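You operate a simulated robot arm through the tools that you are given. There is no shell and no other tool. Be economical: measure what you need, move in short steps, check, and stop when the job is done.

The job below is to be done with a simulated robot arm. You get a single attempt, and the scene is never put back.

## Task
Pull the middle drawer open.

Only the result counts: the job must be done as asked and must still hold three seconds after the hand-in. Knocking over, shifting, dropping, spilling or breaking anything else fails it.

## Robot
A 6-joint arm with a two-finger parallel gripper on a trunk, on a base that drives. Base frame: it is fixed to the floor where the robot stands at the start and does not move with it; the origin is under the middle of the robot, x ahead of it, y to its left, z up. Units: cm, degrees, N and s.
Its first joint turns from -166.0 to 166.0 degrees. Places, roughly: middle drawer [90, 0, 40]. Payload 3.43 kg.
The TCP is the grasp point between the finger pads, 3.4 cm short of the fingertips. In the tool frame z runs along the fingers and y along their closing line. The gripper opens to 12.8 cm. The fingers are 2.4 cm wide and 1.2 cm thick; the gripper's body (4.8 by 13 cm) begins 9.6 cm behind the TCP.
Orientation is that of the tool frame in the base frame, as [roll, pitch, yaw] about the fixed x, y, z axes, in that order (R = Rz(yaw) Ry(pitch) Rx(roll)). With the fingers straight down and closing along the base's y, the tool's x points along the base's -x, its y along +y and its z along -z.

## Interface
- The arm moves only by the tool servo_tool. Its argument "commands" is a list of rows, each an object of numbers (a shift or turn left out is 0, a gripper value left out holds the last): "x", "y", "z": the shift along the base's x, y, z in cm; "ax", "ay", "az": the turn, a rotation vector about the base's x, y, z in degrees; "claw": the finger opening in cm, from 0 to 12.8. In form: [{"x": .., "y": .., "z": .., "ax": .., "ay": .., "az": .., "claw": ..}, ...]. A call has 1 to 8 rows; each row is the pose to reach, as a shift and turn from the pose commanded when the call began. A row lasts 0.2 s, in which the tool goes at most 5 cm and 8.6 degrees; a call with a longer step from one row to the next is refused whole, and so is a gripper value outside its range. A pose out of reach is approached as far as the arm can. The call stops where the force on the tool passes 40 N (or 10 N more than at its start, if that is more) or the arm is blocked; 0.2 s more then pass. The fingers move at their own pace (about 15.3 cm/s each) and stop on an object; they squeeze with about 29 N. The grip force told is the motor's: it shows also when the fingers shut on nothing. Time passes only in rows, and 0.2 s behind the last, so rows that repeat a pose let the fingers close. The reply holds the time, the measured pose of the TCP, the force on the tool along the base axes, the opening and the grip force, in the units named above and with some noise, and new pictures: "show" is both (left out), scene, wrist or none.
- Cameras (640 x 400 px; columns grow to the right, rows downward): "scene" is now at [16.14, 20.39, 118.69]; the picture's right is [-0.20, -0.98, 0.00], its down [-0.66, 0.13, -0.74] and it looks along [0.72, -0.14, -0.67] (base axes); focal length 248 px, centre (320, 200). "wrist" rides on the gripper at [7.6, -1.1, -16] in the tool frame; the picture's right is [0.15, 0.99, 0.00], its down [-0.88, 0.13, -0.46] and it looks along [-0.45, 0.07, 0.89] (tool axes); focal length 234 px, centre (320, 200). There is no depth. A picture from a camera that has moved, and an enlarged one, comes with that camera's place and axes in the base frame and with its lens.
- roll_base(legs): drives the robot by 1 to 6 legs, each [ahead, left, turn to the left] in cm, cm and degrees, along the robot's own axes; the way and the turn of a leg run together, so that a leg with both is an arc; at most 150 cm and 180 degrees a leg. The arm and the cameras ride along, it lands a little off, and it stops where it bumps. It gives what a move gives, and a new picture of the scene camera.
- head_to(pan, tilt): turns the head with the scene camera to pan (to the left, within 143 degrees either way) and tilt (down, from -29 to 69), counted from straight ahead of the robot. It gives what a move gives, and a new picture of the scene camera.
- enlarge(camera, box): a new picture of the part [left, top, right, bottom] of that camera's present view, enlarged. It takes no simulated time.
- job_done(): hands the job in; it is judged then, once.

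Go step by step. Nothing tells you exact positions but the pictures and the camera data: compare them with the known pose of the tool, close in by small moves and look again before you grip or let go. The budget is 120 turns and 170 pictures, counting those below and the enlarged ones. Unless the task says otherwise, let go and move clear before handing in, and close with one line.

The tools are called after "Call:" as name(argument=value, ...) on one line, values as JSON. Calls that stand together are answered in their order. servo_tool: Moves the arm, as the interface text tells. Its arguments: {"type":"object","properties":{"commands":{"type":"array"},"show":{"type":"string","enum":["both","scene","wrist","none"]}},"required":["commands"]} The other tools are called the same way: roll_base (legs) drives the base; head_to (pan, tilt) turns the head that bears the scene camera; enlarge (camera, box) takes an enlarged picture of a part of a camera's view; job_done () hands the job in.

At the start:

```text
clock: 0.0
position: [78.36, -8.03, 79.34]
orientation: [179.9, -0.1, -179.9]
ft_force: [0.0, -0.2, -0.1]
finger_gap: 12.81
grip_force: 0.1
robot x, y, heading: [-0.33, 0.07, 0.0]
head pan, tilt: [-11.3, 42.4]
```

scene: 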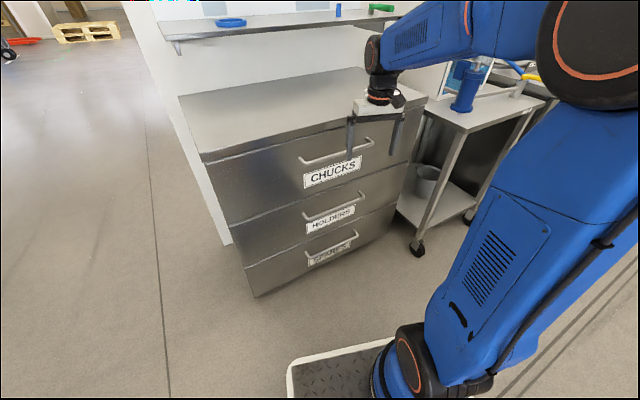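
wrist: 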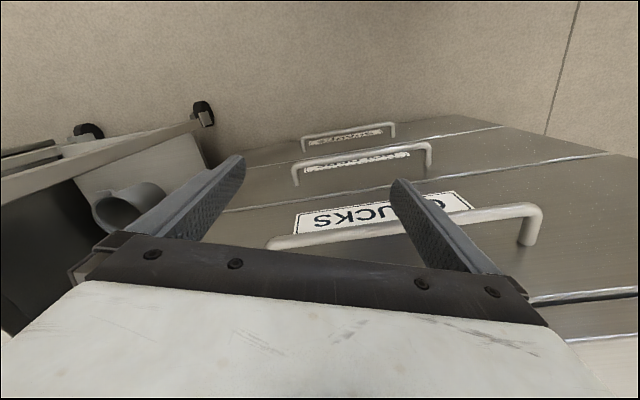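

I see a cabinet with three drawers; HOLDERS is the middle one, with a horizontal bar handle, and the front looks yawed. I'll zoom in to measure the handles.

Call:
enlarge(camera="scene", box=[270, 120, 430, 280])

Call:
enlarge(camera="wrist", box=[240, 90, 560, 290])

```text
2.50 times, centred on (350, 200) of scene
camera zoom: at [16.14, 20.39, 118.69], right [-0.2, -0.98, 0.0], down [-0.66, 0.13, -0.74], along [0.72, -0.14, -0.67], focal length 620 px, centre (245, 200)
```

zoom: 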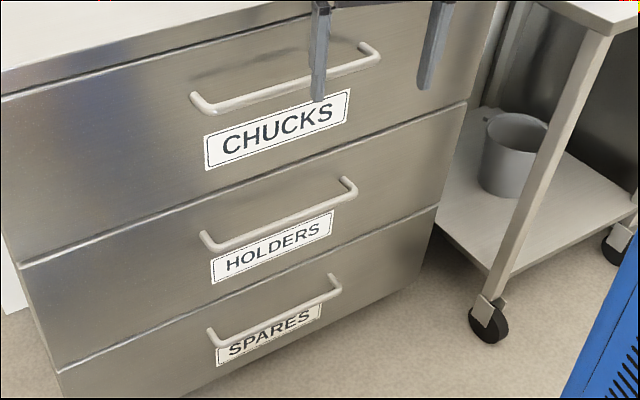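

```text
2.00 times, centred on (400, 190) of wrist
camera zoom: at [70.92, -9.15, 95.27], right [-0.15, 0.99, 0.0], down [0.88, 0.13, 0.46], along [0.45, 0.07, -0.89], focal length 468 px, centre (160, 220)
```

zoom: 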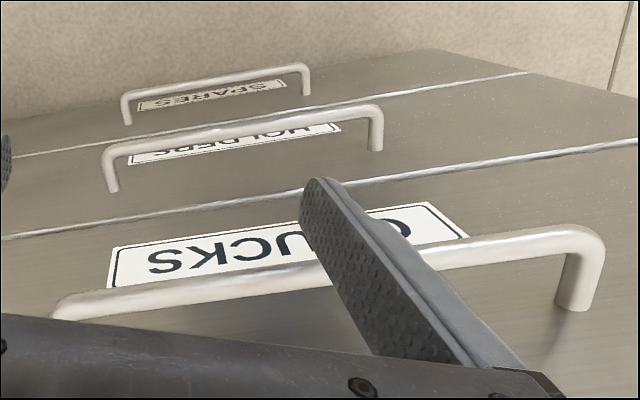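

The two views triangulate the middle handle's bar to about (78.6, 12.8, 52.5) to (85.8, -10.8, 53), so the cabinet front is yawed about 17°. I'll back the base off 20 cm for room, then turn the tool horizontal with the fingers closing vertically.

Call:
roll_base(legs=[[-20, 0, 0]])

```text
clock: 1.6
position: [58.08, -7.94, 79.23]
orientation: [180.0, 0.0, -179.9]
ft_force: [-0.6, 0.3, 0.0]
finger_gap: 12.79
grip_force: 0.1
robot x, y, heading: [-19.94, -0.07, 0.2]
head pan, tilt: [-11.3, 42.4]
camera scene: at [-4.17, 20.4, 118.69], right [-0.19, -0.98, 0.0], down [-0.66, 0.13, -0.74], along [0.72, -0.14, -0.67], focal length 248 px, centre (320, 200)
```

scene: 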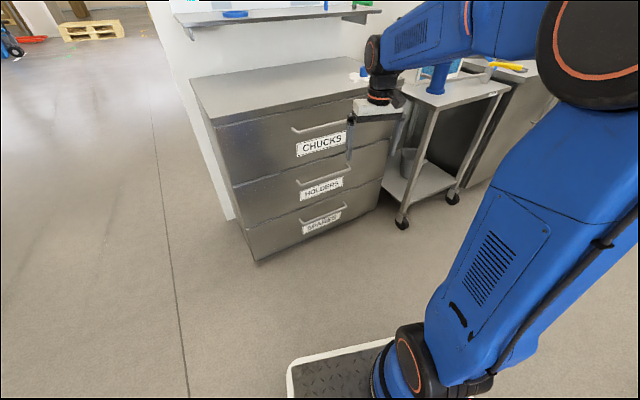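

The base moved back cleanly. Now I turn the tool in place, first half.

Call:
servo_tool(commands=[{"ax": 5.88, "ay": -4.35, "az": -4.35}, {"ax": 11.77, "ay": -8.7, "az": -8.7}, {"ax": 17.65, "ay": -13.06, "az": -13.06}, {"ax": 23.54, "ay": -17.42, "az": -17.42}, {"ax": 29.42, "ay": -21.77, "az": -21.77}, {"ax": 35.3, "ay": -26.12, "az": -26.12}, {"ax": 41.19, "ay": -30.48, "az": -30.48}], show="none")

Call:
enlarge(camera="scene", box=[260, 100, 420, 260])

```text
clock: 3.2
position: [58.07, -7.95, 79.45]
orientation: [131.2, 15.4, 140.2]
ft_force: [-0.4, 0.1, 0.6]
finger_gap: 12.81
grip_force: 0.1
robot x, y, heading: [-20.72, -0.33, -0.1]
head pan, tilt: [-11.3, 42.4]
```

```text
2.50 times, centred on (340, 180) of scene
camera zoom: at [-4.17, 20.4, 118.69], right [-0.19, -0.98, 0.0], down [-0.66, 0.13, -0.74], along [0.72, -0.14, -0.67], focal length 620 px, centre (270, 250)
```

zoom: 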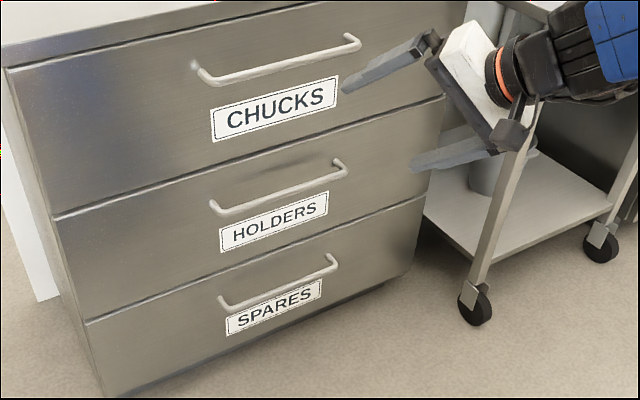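

The turn goes well. I finish it.

Call:
servo_tool(commands=[{"ax": 5.88, "ay": -4.35, "az": -4.35}, {"ax": 11.77, "ay": -8.7, "az": -8.7}, {"ax": 17.65, "ay": -13.06, "az": -13.06}, {"ax": 23.54, "ay": -17.42, "az": -17.42}, {"ax": 29.42, "ay": -21.77, "az": -21.77}, {"ax": 35.3, "ay": -26.12, "az": -26.12}])

```text
clock: 4.6
position: [62.23, -9.44, 82.3]
orientation: [90.0, 0.1, 107.0]
ft_force: [-0.3, 0.8, -0.6]
finger_gap: 12.81
grip_force: 0.1
out of reach, approached as far as the arm can: row 5, 6
robot x, y, heading: [-20.42, -0.13, 0.1]
head pan, tilt: [-11.3, 42.4]
camera scene: at [-4.18, 20.4, 118.69], right [-0.19, -0.98, 0.0], down [-0.66, 0.13, -0.74], along [0.72, -0.14, -0.67], focal length 248 px, centre (320, 200)
camera wrist: at [44.86, -6.8, 81.11], right [-0.04, 0.14, 0.99], down [-0.18, -0.98, 0.13], along [0.98, -0.17, 0.07], focal length 234 px, centre (320, 200)
```

scene: 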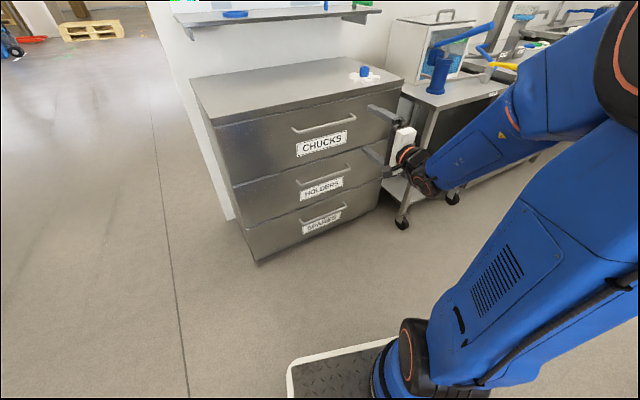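
wrist: 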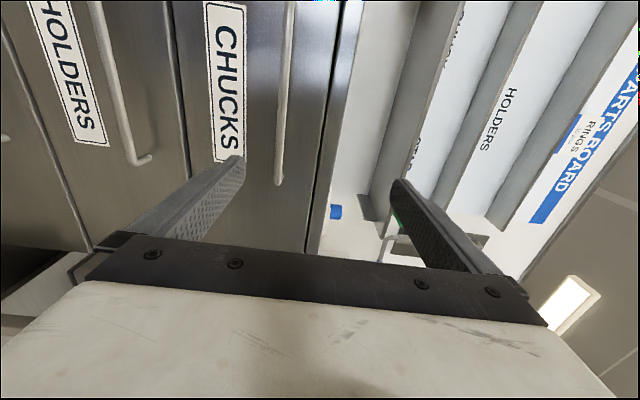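

The tool is now horizontal and square to the front; this third view confirms the bar at z≈53, centre about (82, 1). I move down to a spot in front of it.

Call:
servo_tool(commands=[{"x": 1.3, "y": 0.7, "z": -4.3}, {"x": 2.6, "y": 1.4, "z": -8.7}, {"x": 4, "y": 2.2, "z": -13}, {"x": 5.3, "y": 3, "z": -17.3}, {"x": 6.6, "y": 3.7, "z": -21.6}, {"x": 8, "y": 4.5, "z": -26}, {"x": 8, "y": 4.5, "z": -26}])

```text
clock: 6.2
position: [70.17, -5.02, 56.38]
orientation: [90.0, 0.1, 107.0]
ft_force: [-0.1, 0.2, 0.0]
finger_gap: 12.79
grip_force: 0.2
out of reach, approached as far as the arm can: row 1, 2, 3, 4, 5
robot x, y, heading: [-20.16, -0.31, 0.1]
head pan, tilt: [-11.3, 42.4]
camera scene: at [-4.17, 20.4, 118.69], right [-0.19, -0.98, 0.0], down [-0.66, 0.13, -0.74], along [0.72, -0.14, -0.67], focal length 248 px, centre (320, 200)
camera wrist: at [52.84, -2.35, 55.12], right [-0.04, 0.14, 0.99], down [-0.18, -0.98, 0.13], along [0.98, -0.17, 0.07], focal length 234 px, centre (320, 200)
```

scene: 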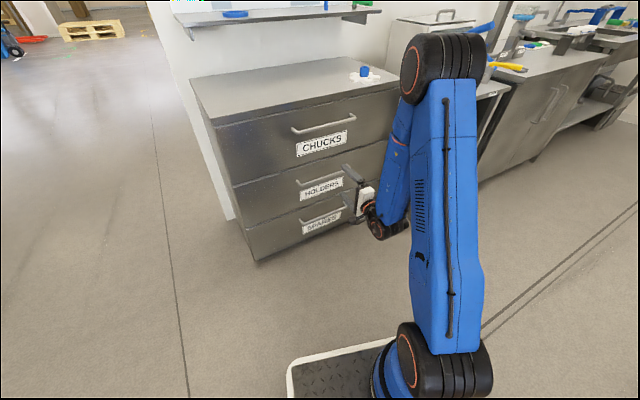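
wrist: 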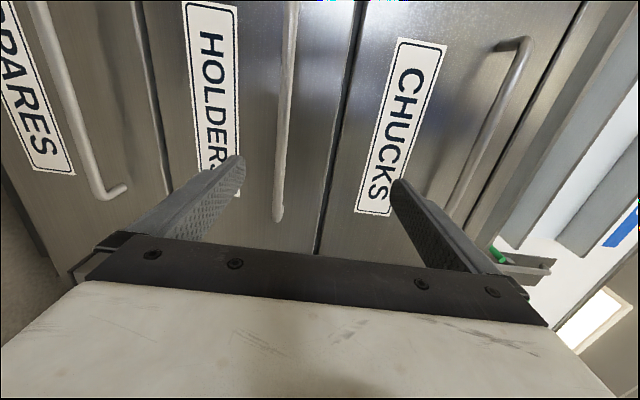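

The commanded pose had been clipped, so I'm at (70.2, -5.0, 56.4), and the near view puts the bar at z≈51.8. I'll line up with its middle, about 8 cm short.

Call:
servo_tool(commands=[{"x": 1, "y": 2, "z": -2.2}, {"x": 2.5, "y": 4, "z": -4.5}, {"x": 4.3, "y": 4, "z": -4.5}, {"x": 4.3, "y": 4, "z": -4.5}])

Call:
enlarge(camera="scene", box=[270, 140, 390, 240])

```text
clock: 7.2
position: [74.4, -0.9, 51.91]
orientation: [90.0, 0.2, 107.0]
ft_force: [0.1, 0.5, -0.8]
finger_gap: 12.81
grip_force: 0.1
robot x, y, heading: [-20.5, -0.1, 0.4]
head pan, tilt: [-11.3, 42.4]
camera scene: at [-4.17, 20.41, 118.69], right [-0.19, -0.98, 0.0], down [-0.66, 0.13, -0.74], along [0.72, -0.14, -0.67], focal length 248 px, centre (320, 200)
camera wrist: at [57.06, 1.75, 50.72], right [-0.04, 0.14, 0.99], down [-0.18, -0.98, 0.13], along [0.98, -0.17, 0.07], focal length 234 px, centre (320, 200)
```

scene: 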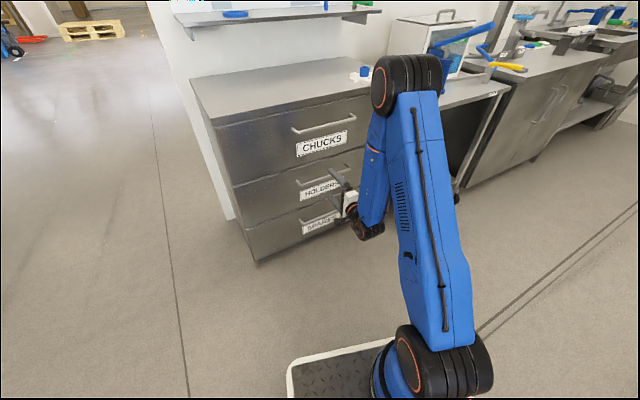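
wrist: 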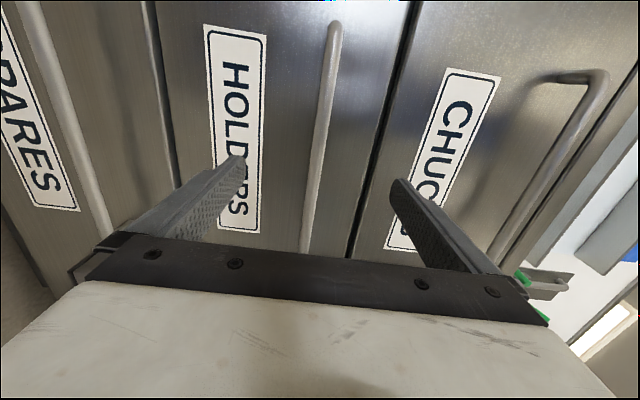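

```text
4.00 times, centred on (330, 190) of scene
camera zoom: at [-4.17, 20.41, 118.69], right [-0.19, -0.98, 0.0], down [-0.66, 0.13, -0.74], along [0.72, -0.14, -0.67], focal length 993 px, centre (280, 240)
```

zoom: 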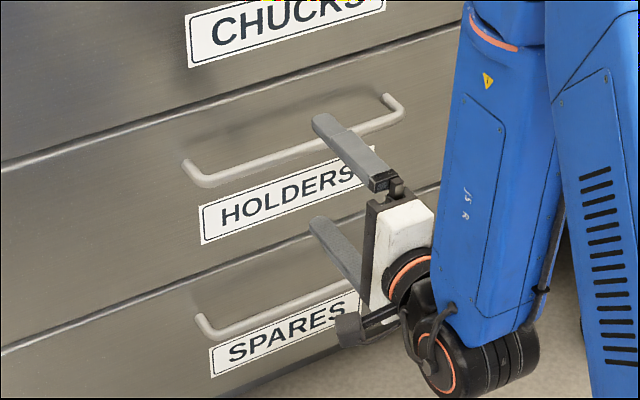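

The fingers straddle the bar, which lies at z≈51.4. I advance along the front's normal by 6 cm.

Call:
servo_tool(commands=[{"x": 1.9, "y": 0.6, "z": -0.5}, {"x": 3.8, "y": 1.2, "z": -0.5}, {"x": 5.0, "y": 1.5, "z": -0.5}, {"x": 5.7, "y": 1.75, "z": -0.5}, {"x": 5.7, "y": 1.75, "z": -0.5}])

Call:
enlarge(camera="scene", box=[270, 140, 390, 240])

```text
clock: 8.4
position: [80.22, 0.9, 51.27]
orientation: [90.0, 0.1, 106.9]
ft_force: [0.0, -0.1, 0.1]
finger_gap: 12.8
grip_force: 0.1
robot x, y, heading: [-20.6, -0.1, 0.2]
head pan, tilt: [-11.3, 42.4]
camera scene: at [-4.16, 20.4, 118.69], right [-0.19, -0.98, 0.0], down [-0.66, 0.13, -0.74], along [0.72, -0.14, -0.67], focal length 248 px, centre (320, 200)
camera wrist: at [62.81, 3.53, 50.19], right [-0.04, 0.14, 0.99], down [-0.18, -0.98, 0.13], along [0.98, -0.17, 0.07], focal length 234 px, centre (320, 200)
```

scene: 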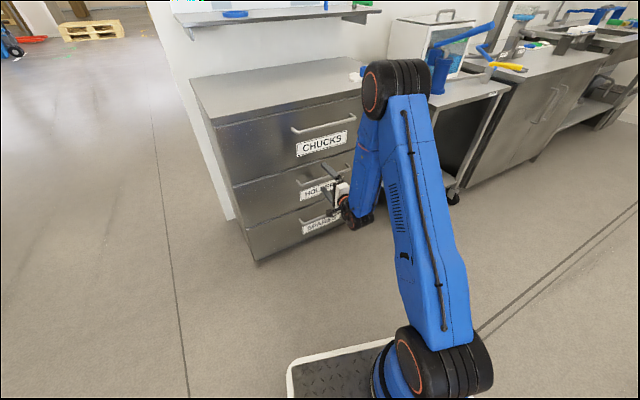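
wrist: 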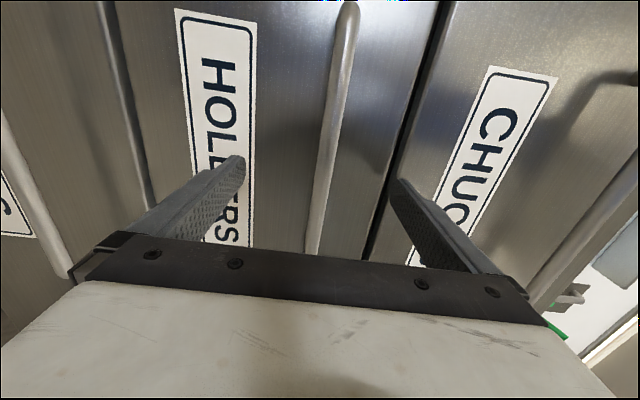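

```text
4.00 times, centred on (330, 190) of scene
camera zoom: at [-4.16, 20.4, 118.69], right [-0.19, -0.98, 0.0], down [-0.66, 0.13, -0.74], along [0.72, -0.14, -0.67], focal length 993 px, centre (280, 240)
```

zoom: 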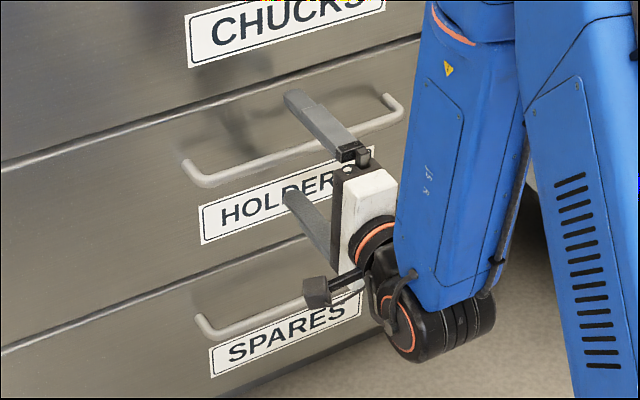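

The bar should be between the pads, about 1–1.5 cm ahead of the TCP. I close the fingers on it.

Call:
servo_tool(commands=[{"claw": 6}, {"claw": 3}, {"claw": 1}, {"claw": 0}, {"claw": 0}])

```text
clock: 9.6
position: [80.16, 0.95, 51.43]
orientation: [89.9, 0.1, 107.0]
ft_force: [-0.2, 0.7, 15.5]
finger_gap: 1.33
grip_force: 44.8
robot x, y, heading: [-20.37, 0.3, 0.1]
head pan, tilt: [-11.3, 42.4]
camera scene: at [-4.22, 20.4, 118.7], right [-0.19, -0.98, 0.0], down [-0.66, 0.13, -0.74], along [0.72, -0.14, -0.67], focal length 248 px, centre (320, 200)
camera wrist: at [62.81, 3.52, 50.29], right [-0.05, 0.14, 0.99], down [-0.18, -0.98, 0.13], along [0.98, -0.17, 0.07], focal length 234 px, centre (320, 200)
```

scene: 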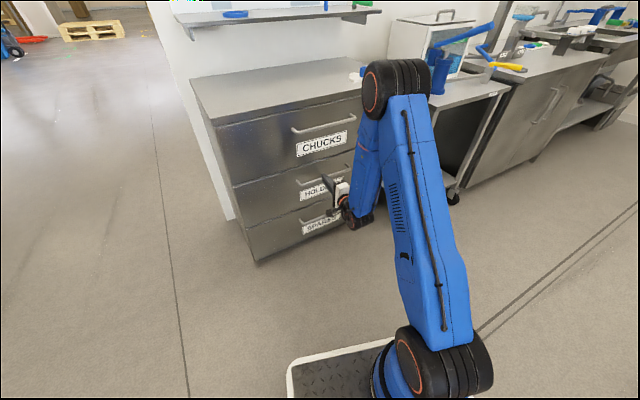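
wrist: 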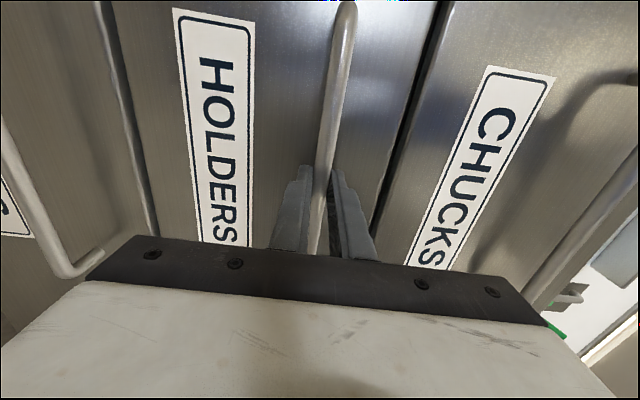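

The bar is gripped (gap 1.33 cm) with a small upward load, so I raise the tool slightly and pull out 6 cm along the normal.

Call:
servo_tool(commands=[{"z": 0.3}, {"x": -0.96, "y": -0.29, "z": 0.4}, {"x": -1.9, "y": -0.58, "z": 0.4}, {"x": -2.9, "y": -0.88, "z": 0.4}, {"x": -3.8, "y": -1.17, "z": 0.4}, {"x": -4.8, "y": -1.46, "z": 0.4}, {"x": -5.7, "y": -1.75, "z": 0.4}, {"x": -5.7, "y": -1.75, "z": 0.4}])

```text
clock: 11.4
position: [74.54, -1.05, 51.47]
orientation: [90.2, 0.0, 107.0]
ft_force: [4.7, -18.0, -28.4]
finger_gap: 1.36
grip_force: 45.1
robot x, y, heading: [-20.31, 0.3, 0.4]
head pan, tilt: [-11.3, 42.4]
camera scene: at [-4.05, 20.35, 118.68], right [-0.19, -0.98, 0.0], down [-0.66, 0.13, -0.74], along [0.72, -0.14, -0.68], focal length 248 px, centre (320, 200)
camera wrist: at [57.06, 1.69, 50.39], right [-0.04, 0.14, 0.99], down [-0.18, -0.97, 0.13], along [0.98, -0.17, 0.06], focal length 234 px, centre (320, 200)
```

scene: 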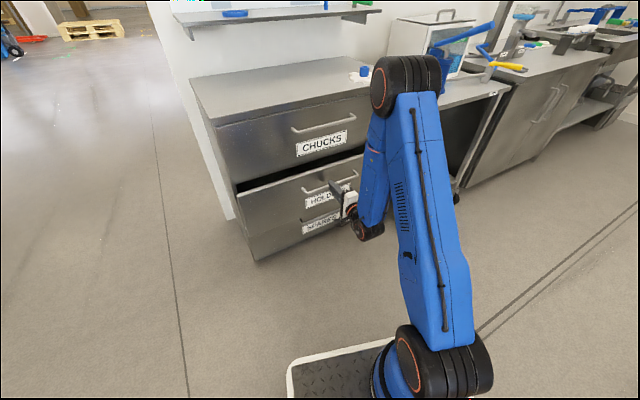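
wrist: 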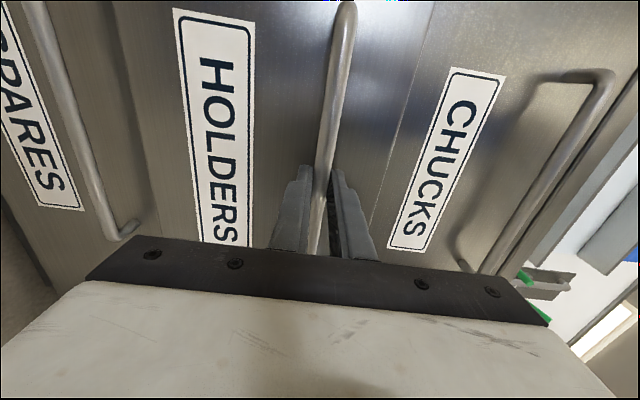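

The drawer is coming out. Side forces say to aim a bit more to -y and a touch lower; I correct and continue.

Call:
servo_tool(commands=[{"y": -0.25, "z": -0.2}, {"x": -0.95, "y": -0.57, "z": -0.25}, {"x": -1.9, "y": -0.89, "z": -0.25}, {"x": -2.85, "y": -1.21, "z": -0.25}, {"x": -3.8, "y": -1.53, "z": -0.25}, {"x": -4.75, "y": -1.85, "z": -0.25}, {"x": -4.75, "y": -1.85, "z": -0.25}], show="scene")

```text
clock: 13.0
position: [69.46, -2.5, 51.48]
orientation: [90.0, 0.0, 107.2]
ft_force: [-7.3, 31.0, 2.3]
finger_gap: 1.37
grip_force: 45.2
robot x, y, heading: [-20.58, -0.22, 0.3]
head pan, tilt: [-11.3, 42.4]
camera scene: at [-4.2, 20.48, 118.69], right [-0.19, -0.98, 0.0], down [-0.66, 0.13, -0.74], along [0.72, -0.14, -0.67], focal length 248 px, centre (320, 200)
```

scene: 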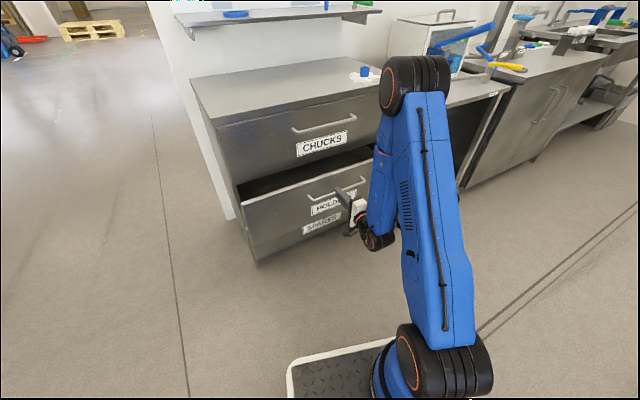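

About 11 cm open; the y correction was too strong, so I relax it and carry on along the measured line.

Call:
servo_tool(commands=[{"y": 0.28}, {"x": -0.95, "y": -0.02}, {"x": -1.9, "y": -0.33}, {"x": -2.85, "y": -0.63}, {"x": -3.8, "y": -0.93}, {"x": -4.75, "y": -1.24}, {"x": -4.75, "y": -1.24}], show="scene")

```text
clock: 13.7
position: [69.47, -2.76, 51.41]
orientation: [89.6, 0.0, 107.3]
ft_force: [-1.3, 1.4, 8.3]
finger_gap: 1.38
grip_force: 44.7
out of reach, approached as far as the arm can: row 2, 3
robot x, y, heading: [-19.99, -0.14, 0.0]
head pan, tilt: [-11.3, 42.4]
stopped in row 3: the force on the tool passed its limit (the readings are from after the stop); the commanded pose is now the measured one
camera scene: at [-4.2, 20.42, 118.7], right [-0.19, -0.98, 0.0], down [-0.66, 0.13, -0.74], along [0.72, -0.14, -0.67], focal length 248 px, centre (320, 200)
```

scene: 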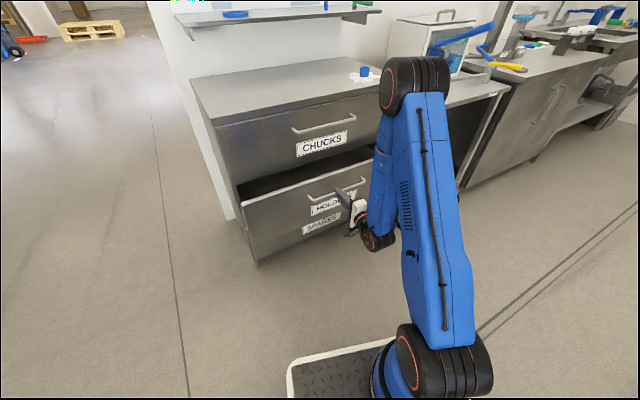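

The arm is at its inner reach limit with the drawer about 11 cm open. I let go, back the base off 18 cm and regrip to pull further.

Call:
servo_tool(commands=[{"claw": 6}, {"claw": 12.8}, {"claw": 12.8}], show="none")

Call:
roll_base(legs=[[-18, 0, 0]])

```text
clock: 14.5
position: [69.53, -2.58, 51.55]
orientation: [89.8, 0.1, 107.2]
ft_force: [0.0, 0.4, 0.0]
finger_gap: 12.82
grip_force: 0.1
robot x, y, heading: [-20.2, -0.06, 0.1]
head pan, tilt: [-11.3, 42.4]
```

```text
clock: 16.0
position: [51.41, -2.63, 51.41]
orientation: [89.7, 0.1, 107.2]
ft_force: [0.0, 1.1, 0.5]
finger_gap: 12.77
grip_force: 0.0
robot x, y, heading: [-38.28, -0.26, 0.1]
head pan, tilt: [-11.3, 42.4]
camera scene: at [-22.28, 20.39, 118.69], right [-0.19, -0.98, 0.0], down [-0.66, 0.13, -0.74], along [0.72, -0.14, -0.67], focal length 248 px, centre (320, 200)
```

scene: 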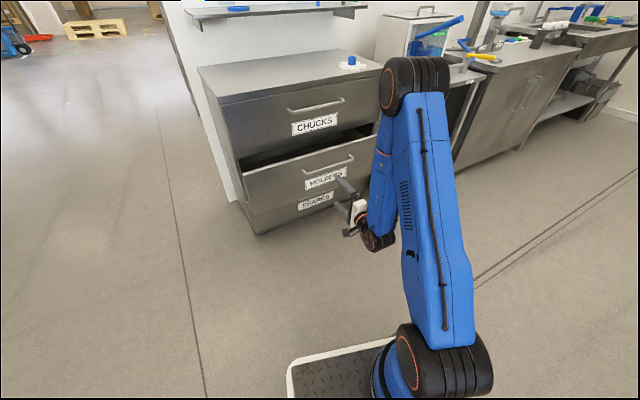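

Nothing was disturbed. I return to the grasp pose with open fingers.

Call:
servo_tool(commands=[{"x": 4}, {"x": 8}, {"x": 12}, {"x": 15}, {"x": 17}, {"x": 18.1}, {"x": 18.1}])

```text
clock: 17.6
position: [69.53, -2.62, 51.59]
orientation: [89.7, 0.1, 107.3]
ft_force: [-0.2, 0.3, 0.5]
finger_gap: 12.81
grip_force: 0.0
robot x, y, heading: [-38.37, 0.18, 0.2]
head pan, tilt: [-11.3, 42.4]
camera scene: at [-22.28, 20.39, 118.69], right [-0.19, -0.98, 0.0], down [-0.66, 0.13, -0.74], along [0.72, -0.14, -0.67], focal length 248 px, centre (320, 200)
camera wrist: at [52.15, -0.1, 50.33], right [-0.05, 0.14, 0.99], down [-0.17, -0.98, 0.13], along [0.98, -0.17, 0.07], focal length 234 px, centre (320, 200)
```

scene: 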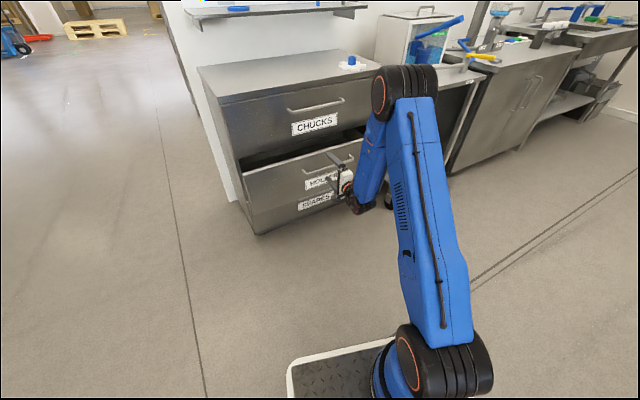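
wrist: 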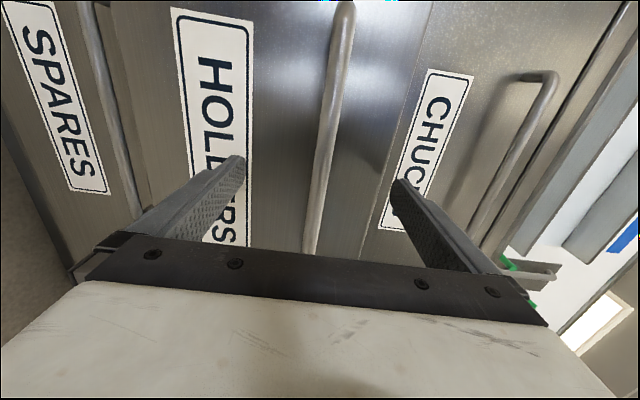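

The bar is again centred between the pads. I close on it.

Call:
servo_tool(commands=[{"claw": 6}, {"claw": 3}, {"claw": 1}, {"claw": 0}, {"claw": 0}], show="none")

Call:
servo_tool(commands=[{"x": -0.95, "y": -0.3}, {"x": -1.9, "y": -0.6}, {"x": -2.85, "y": -0.9}, {"x": -3.8, "y": -1.2}, {"x": -4.75, "y": -1.5}, {"x": -5.7, "y": -1.8}, {"x": -5.7, "y": -1.8}], show="scene")

```text
clock: 18.8
position: [69.46, -2.67, 51.53]
orientation: [89.7, 0.0, 107.4]
ft_force: [0.0, -1.1, -9.2]
finger_gap: 1.35
grip_force: 45.0
robot x, y, heading: [-38.24, 0.11, 0.0]
head pan, tilt: [-11.3, 42.4]
```

```text
clock: 20.4
position: [63.9, -4.4, 51.42]
orientation: [89.6, 0.1, 107.3]
ft_force: [2.7, -4.8, 5.1]
finger_gap: 1.37
grip_force: 45.2
robot x, y, heading: [-38.23, -0.04, 0.4]
head pan, tilt: [-11.3, 42.4]
camera scene: at [-22.3, 20.38, 118.7], right [-0.19, -0.98, 0.0], down [-0.66, 0.13, -0.74], along [0.72, -0.14, -0.67], focal length 248 px, centre (320, 200)
```

scene: 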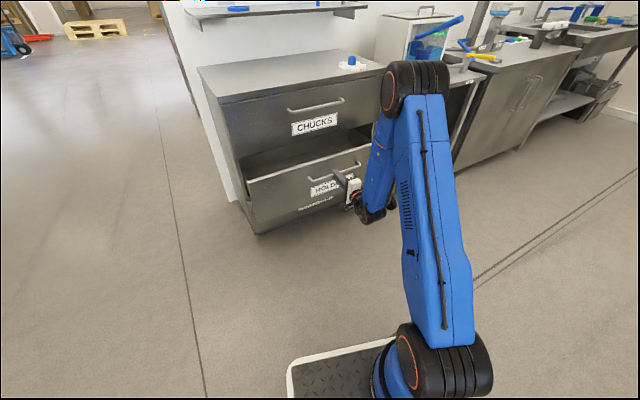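

About 17 cm open with low side forces. I keep pulling along the same line.

Call:
servo_tool(commands=[{"x": -0.95, "y": -0.33}, {"x": -1.9, "y": -0.65}, {"x": -2.85, "y": -0.95}, {"x": -3.8, "y": -1.25}, {"x": -4.75, "y": -1.55}, {"x": -5.7, "y": -1.85}, {"x": -6.65, "y": -2.15}, {"x": -6.65, "y": -2.15}], show="scene")

```text
clock: 22.2
position: [57.18, -6.63, 51.53]
orientation: [89.5, 0.1, 107.2]
ft_force: [10.7, -28.2, 22.1]
finger_gap: 1.35
grip_force: 45.6
robot x, y, heading: [-38.31, -0.17, -0.0]
head pan, tilt: [-11.3, 42.4]
camera scene: at [-22.34, 20.33, 118.71], right [-0.19, -0.98, 0.0], down [-0.66, 0.13, -0.74], along [0.72, -0.14, -0.67], focal length 248 px, centre (320, 200)
```

scene: 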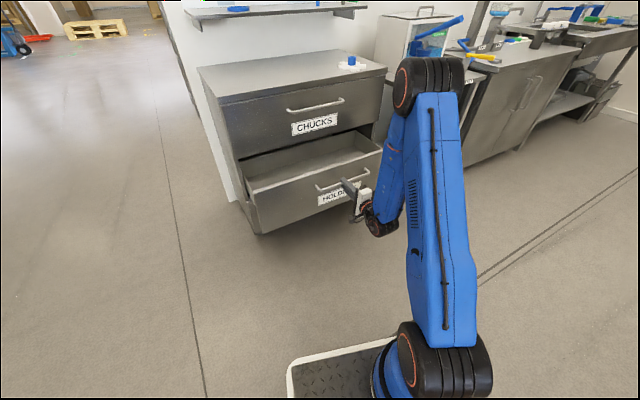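

About 24 cm open. One more short pull with small corrections, up to the arm's limit or the drawer's stop.

Call:
servo_tool(commands=[{"y": -0.25, "z": 0.2}, {"x": -0.95, "y": -0.57, "z": 0.2}, {"x": -1.9, "y": -0.88, "z": 0.2}, {"x": -2.85, "y": -1.19, "z": 0.2}, {"x": -3.8, "y": -1.5, "z": 0.2}, {"x": -3.8, "y": -1.5, "z": 0.2}], show="scene")

```text
clock: 23.6
position: [53.38, -7.79, 51.4]
orientation: [89.9, 0.0, 107.5]
ft_force: [-4.2, 12.8, -31.5]
finger_gap: 1.4
grip_force: 44.9
robot x, y, heading: [-38.29, -0.16, 0.1]
head pan, tilt: [-11.3, 42.4]
camera scene: at [-22.19, 20.42, 118.68], right [-0.19, -0.98, 0.0], down [-0.66, 0.13, -0.74], along [0.72, -0.14, -0.68], focal length 248 px, centre (320, 200)
```

scene: 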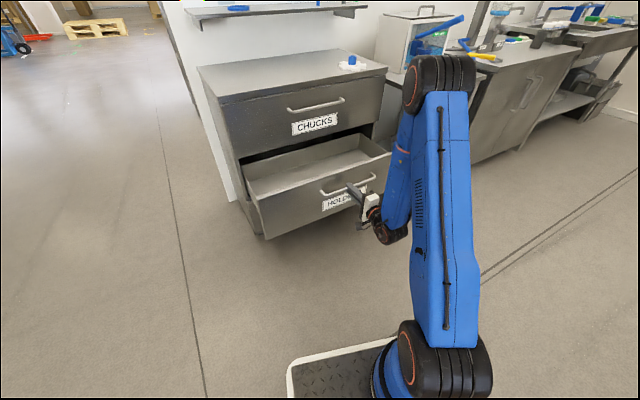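

The drawer is about 28 cm open, clearly pulled out. I relax, release, and back away with the base.

Call:
servo_tool(commands=[{"z": -0.25, "y": 0.1}, {"z": -0.25, "y": 0.1, "claw": 6}, {"z": -0.25, "y": 0.1, "claw": 12.8}, {"z": -0.25, "y": 0.1, "claw": 12.8}], show="none")

Call:
roll_base(legs=[[-18, 0, 0]])

```text
clock: 24.6
position: [53.29, -8.09, 51.45]
orientation: [89.7, 0.1, 107.4]
ft_force: [-0.9, -0.7, -0.1]
finger_gap: 12.8
grip_force: 0.1
robot x, y, heading: [-38.54, 0.08, -0.2]
head pan, tilt: [-11.3, 42.4]
```

```text
clock: 26.1
position: [35.47, -7.7, 51.44]
orientation: [89.8, 0.1, 107.5]
ft_force: [0.4, 0.1, 0.5]
finger_gap: 12.79
grip_force: 0.1
robot x, y, heading: [-56.25, -0.19, 0.2]
head pan, tilt: [-11.3, 42.4]
camera scene: at [-40.28, 20.35, 118.69], right [-0.19, -0.98, 0.0], down [-0.66, 0.13, -0.74], along [0.72, -0.14, -0.67], focal length 248 px, centre (320, 200)
```

scene: 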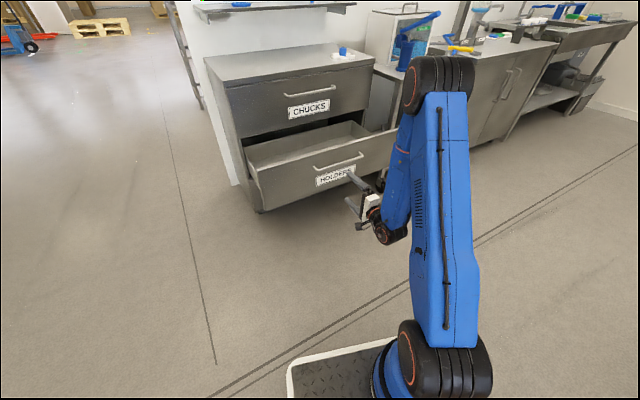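

The HOLDERS drawer stays open, the gripper is clear, and everything else I can see is unmoved. I hand in.

Call:
job_done()

```text
The job is handed in.
```

The middle drawer (HOLDERS) is pulled open about 28 cm. The gripper has let go and is clear of it, and I saw nothing else disturbed.
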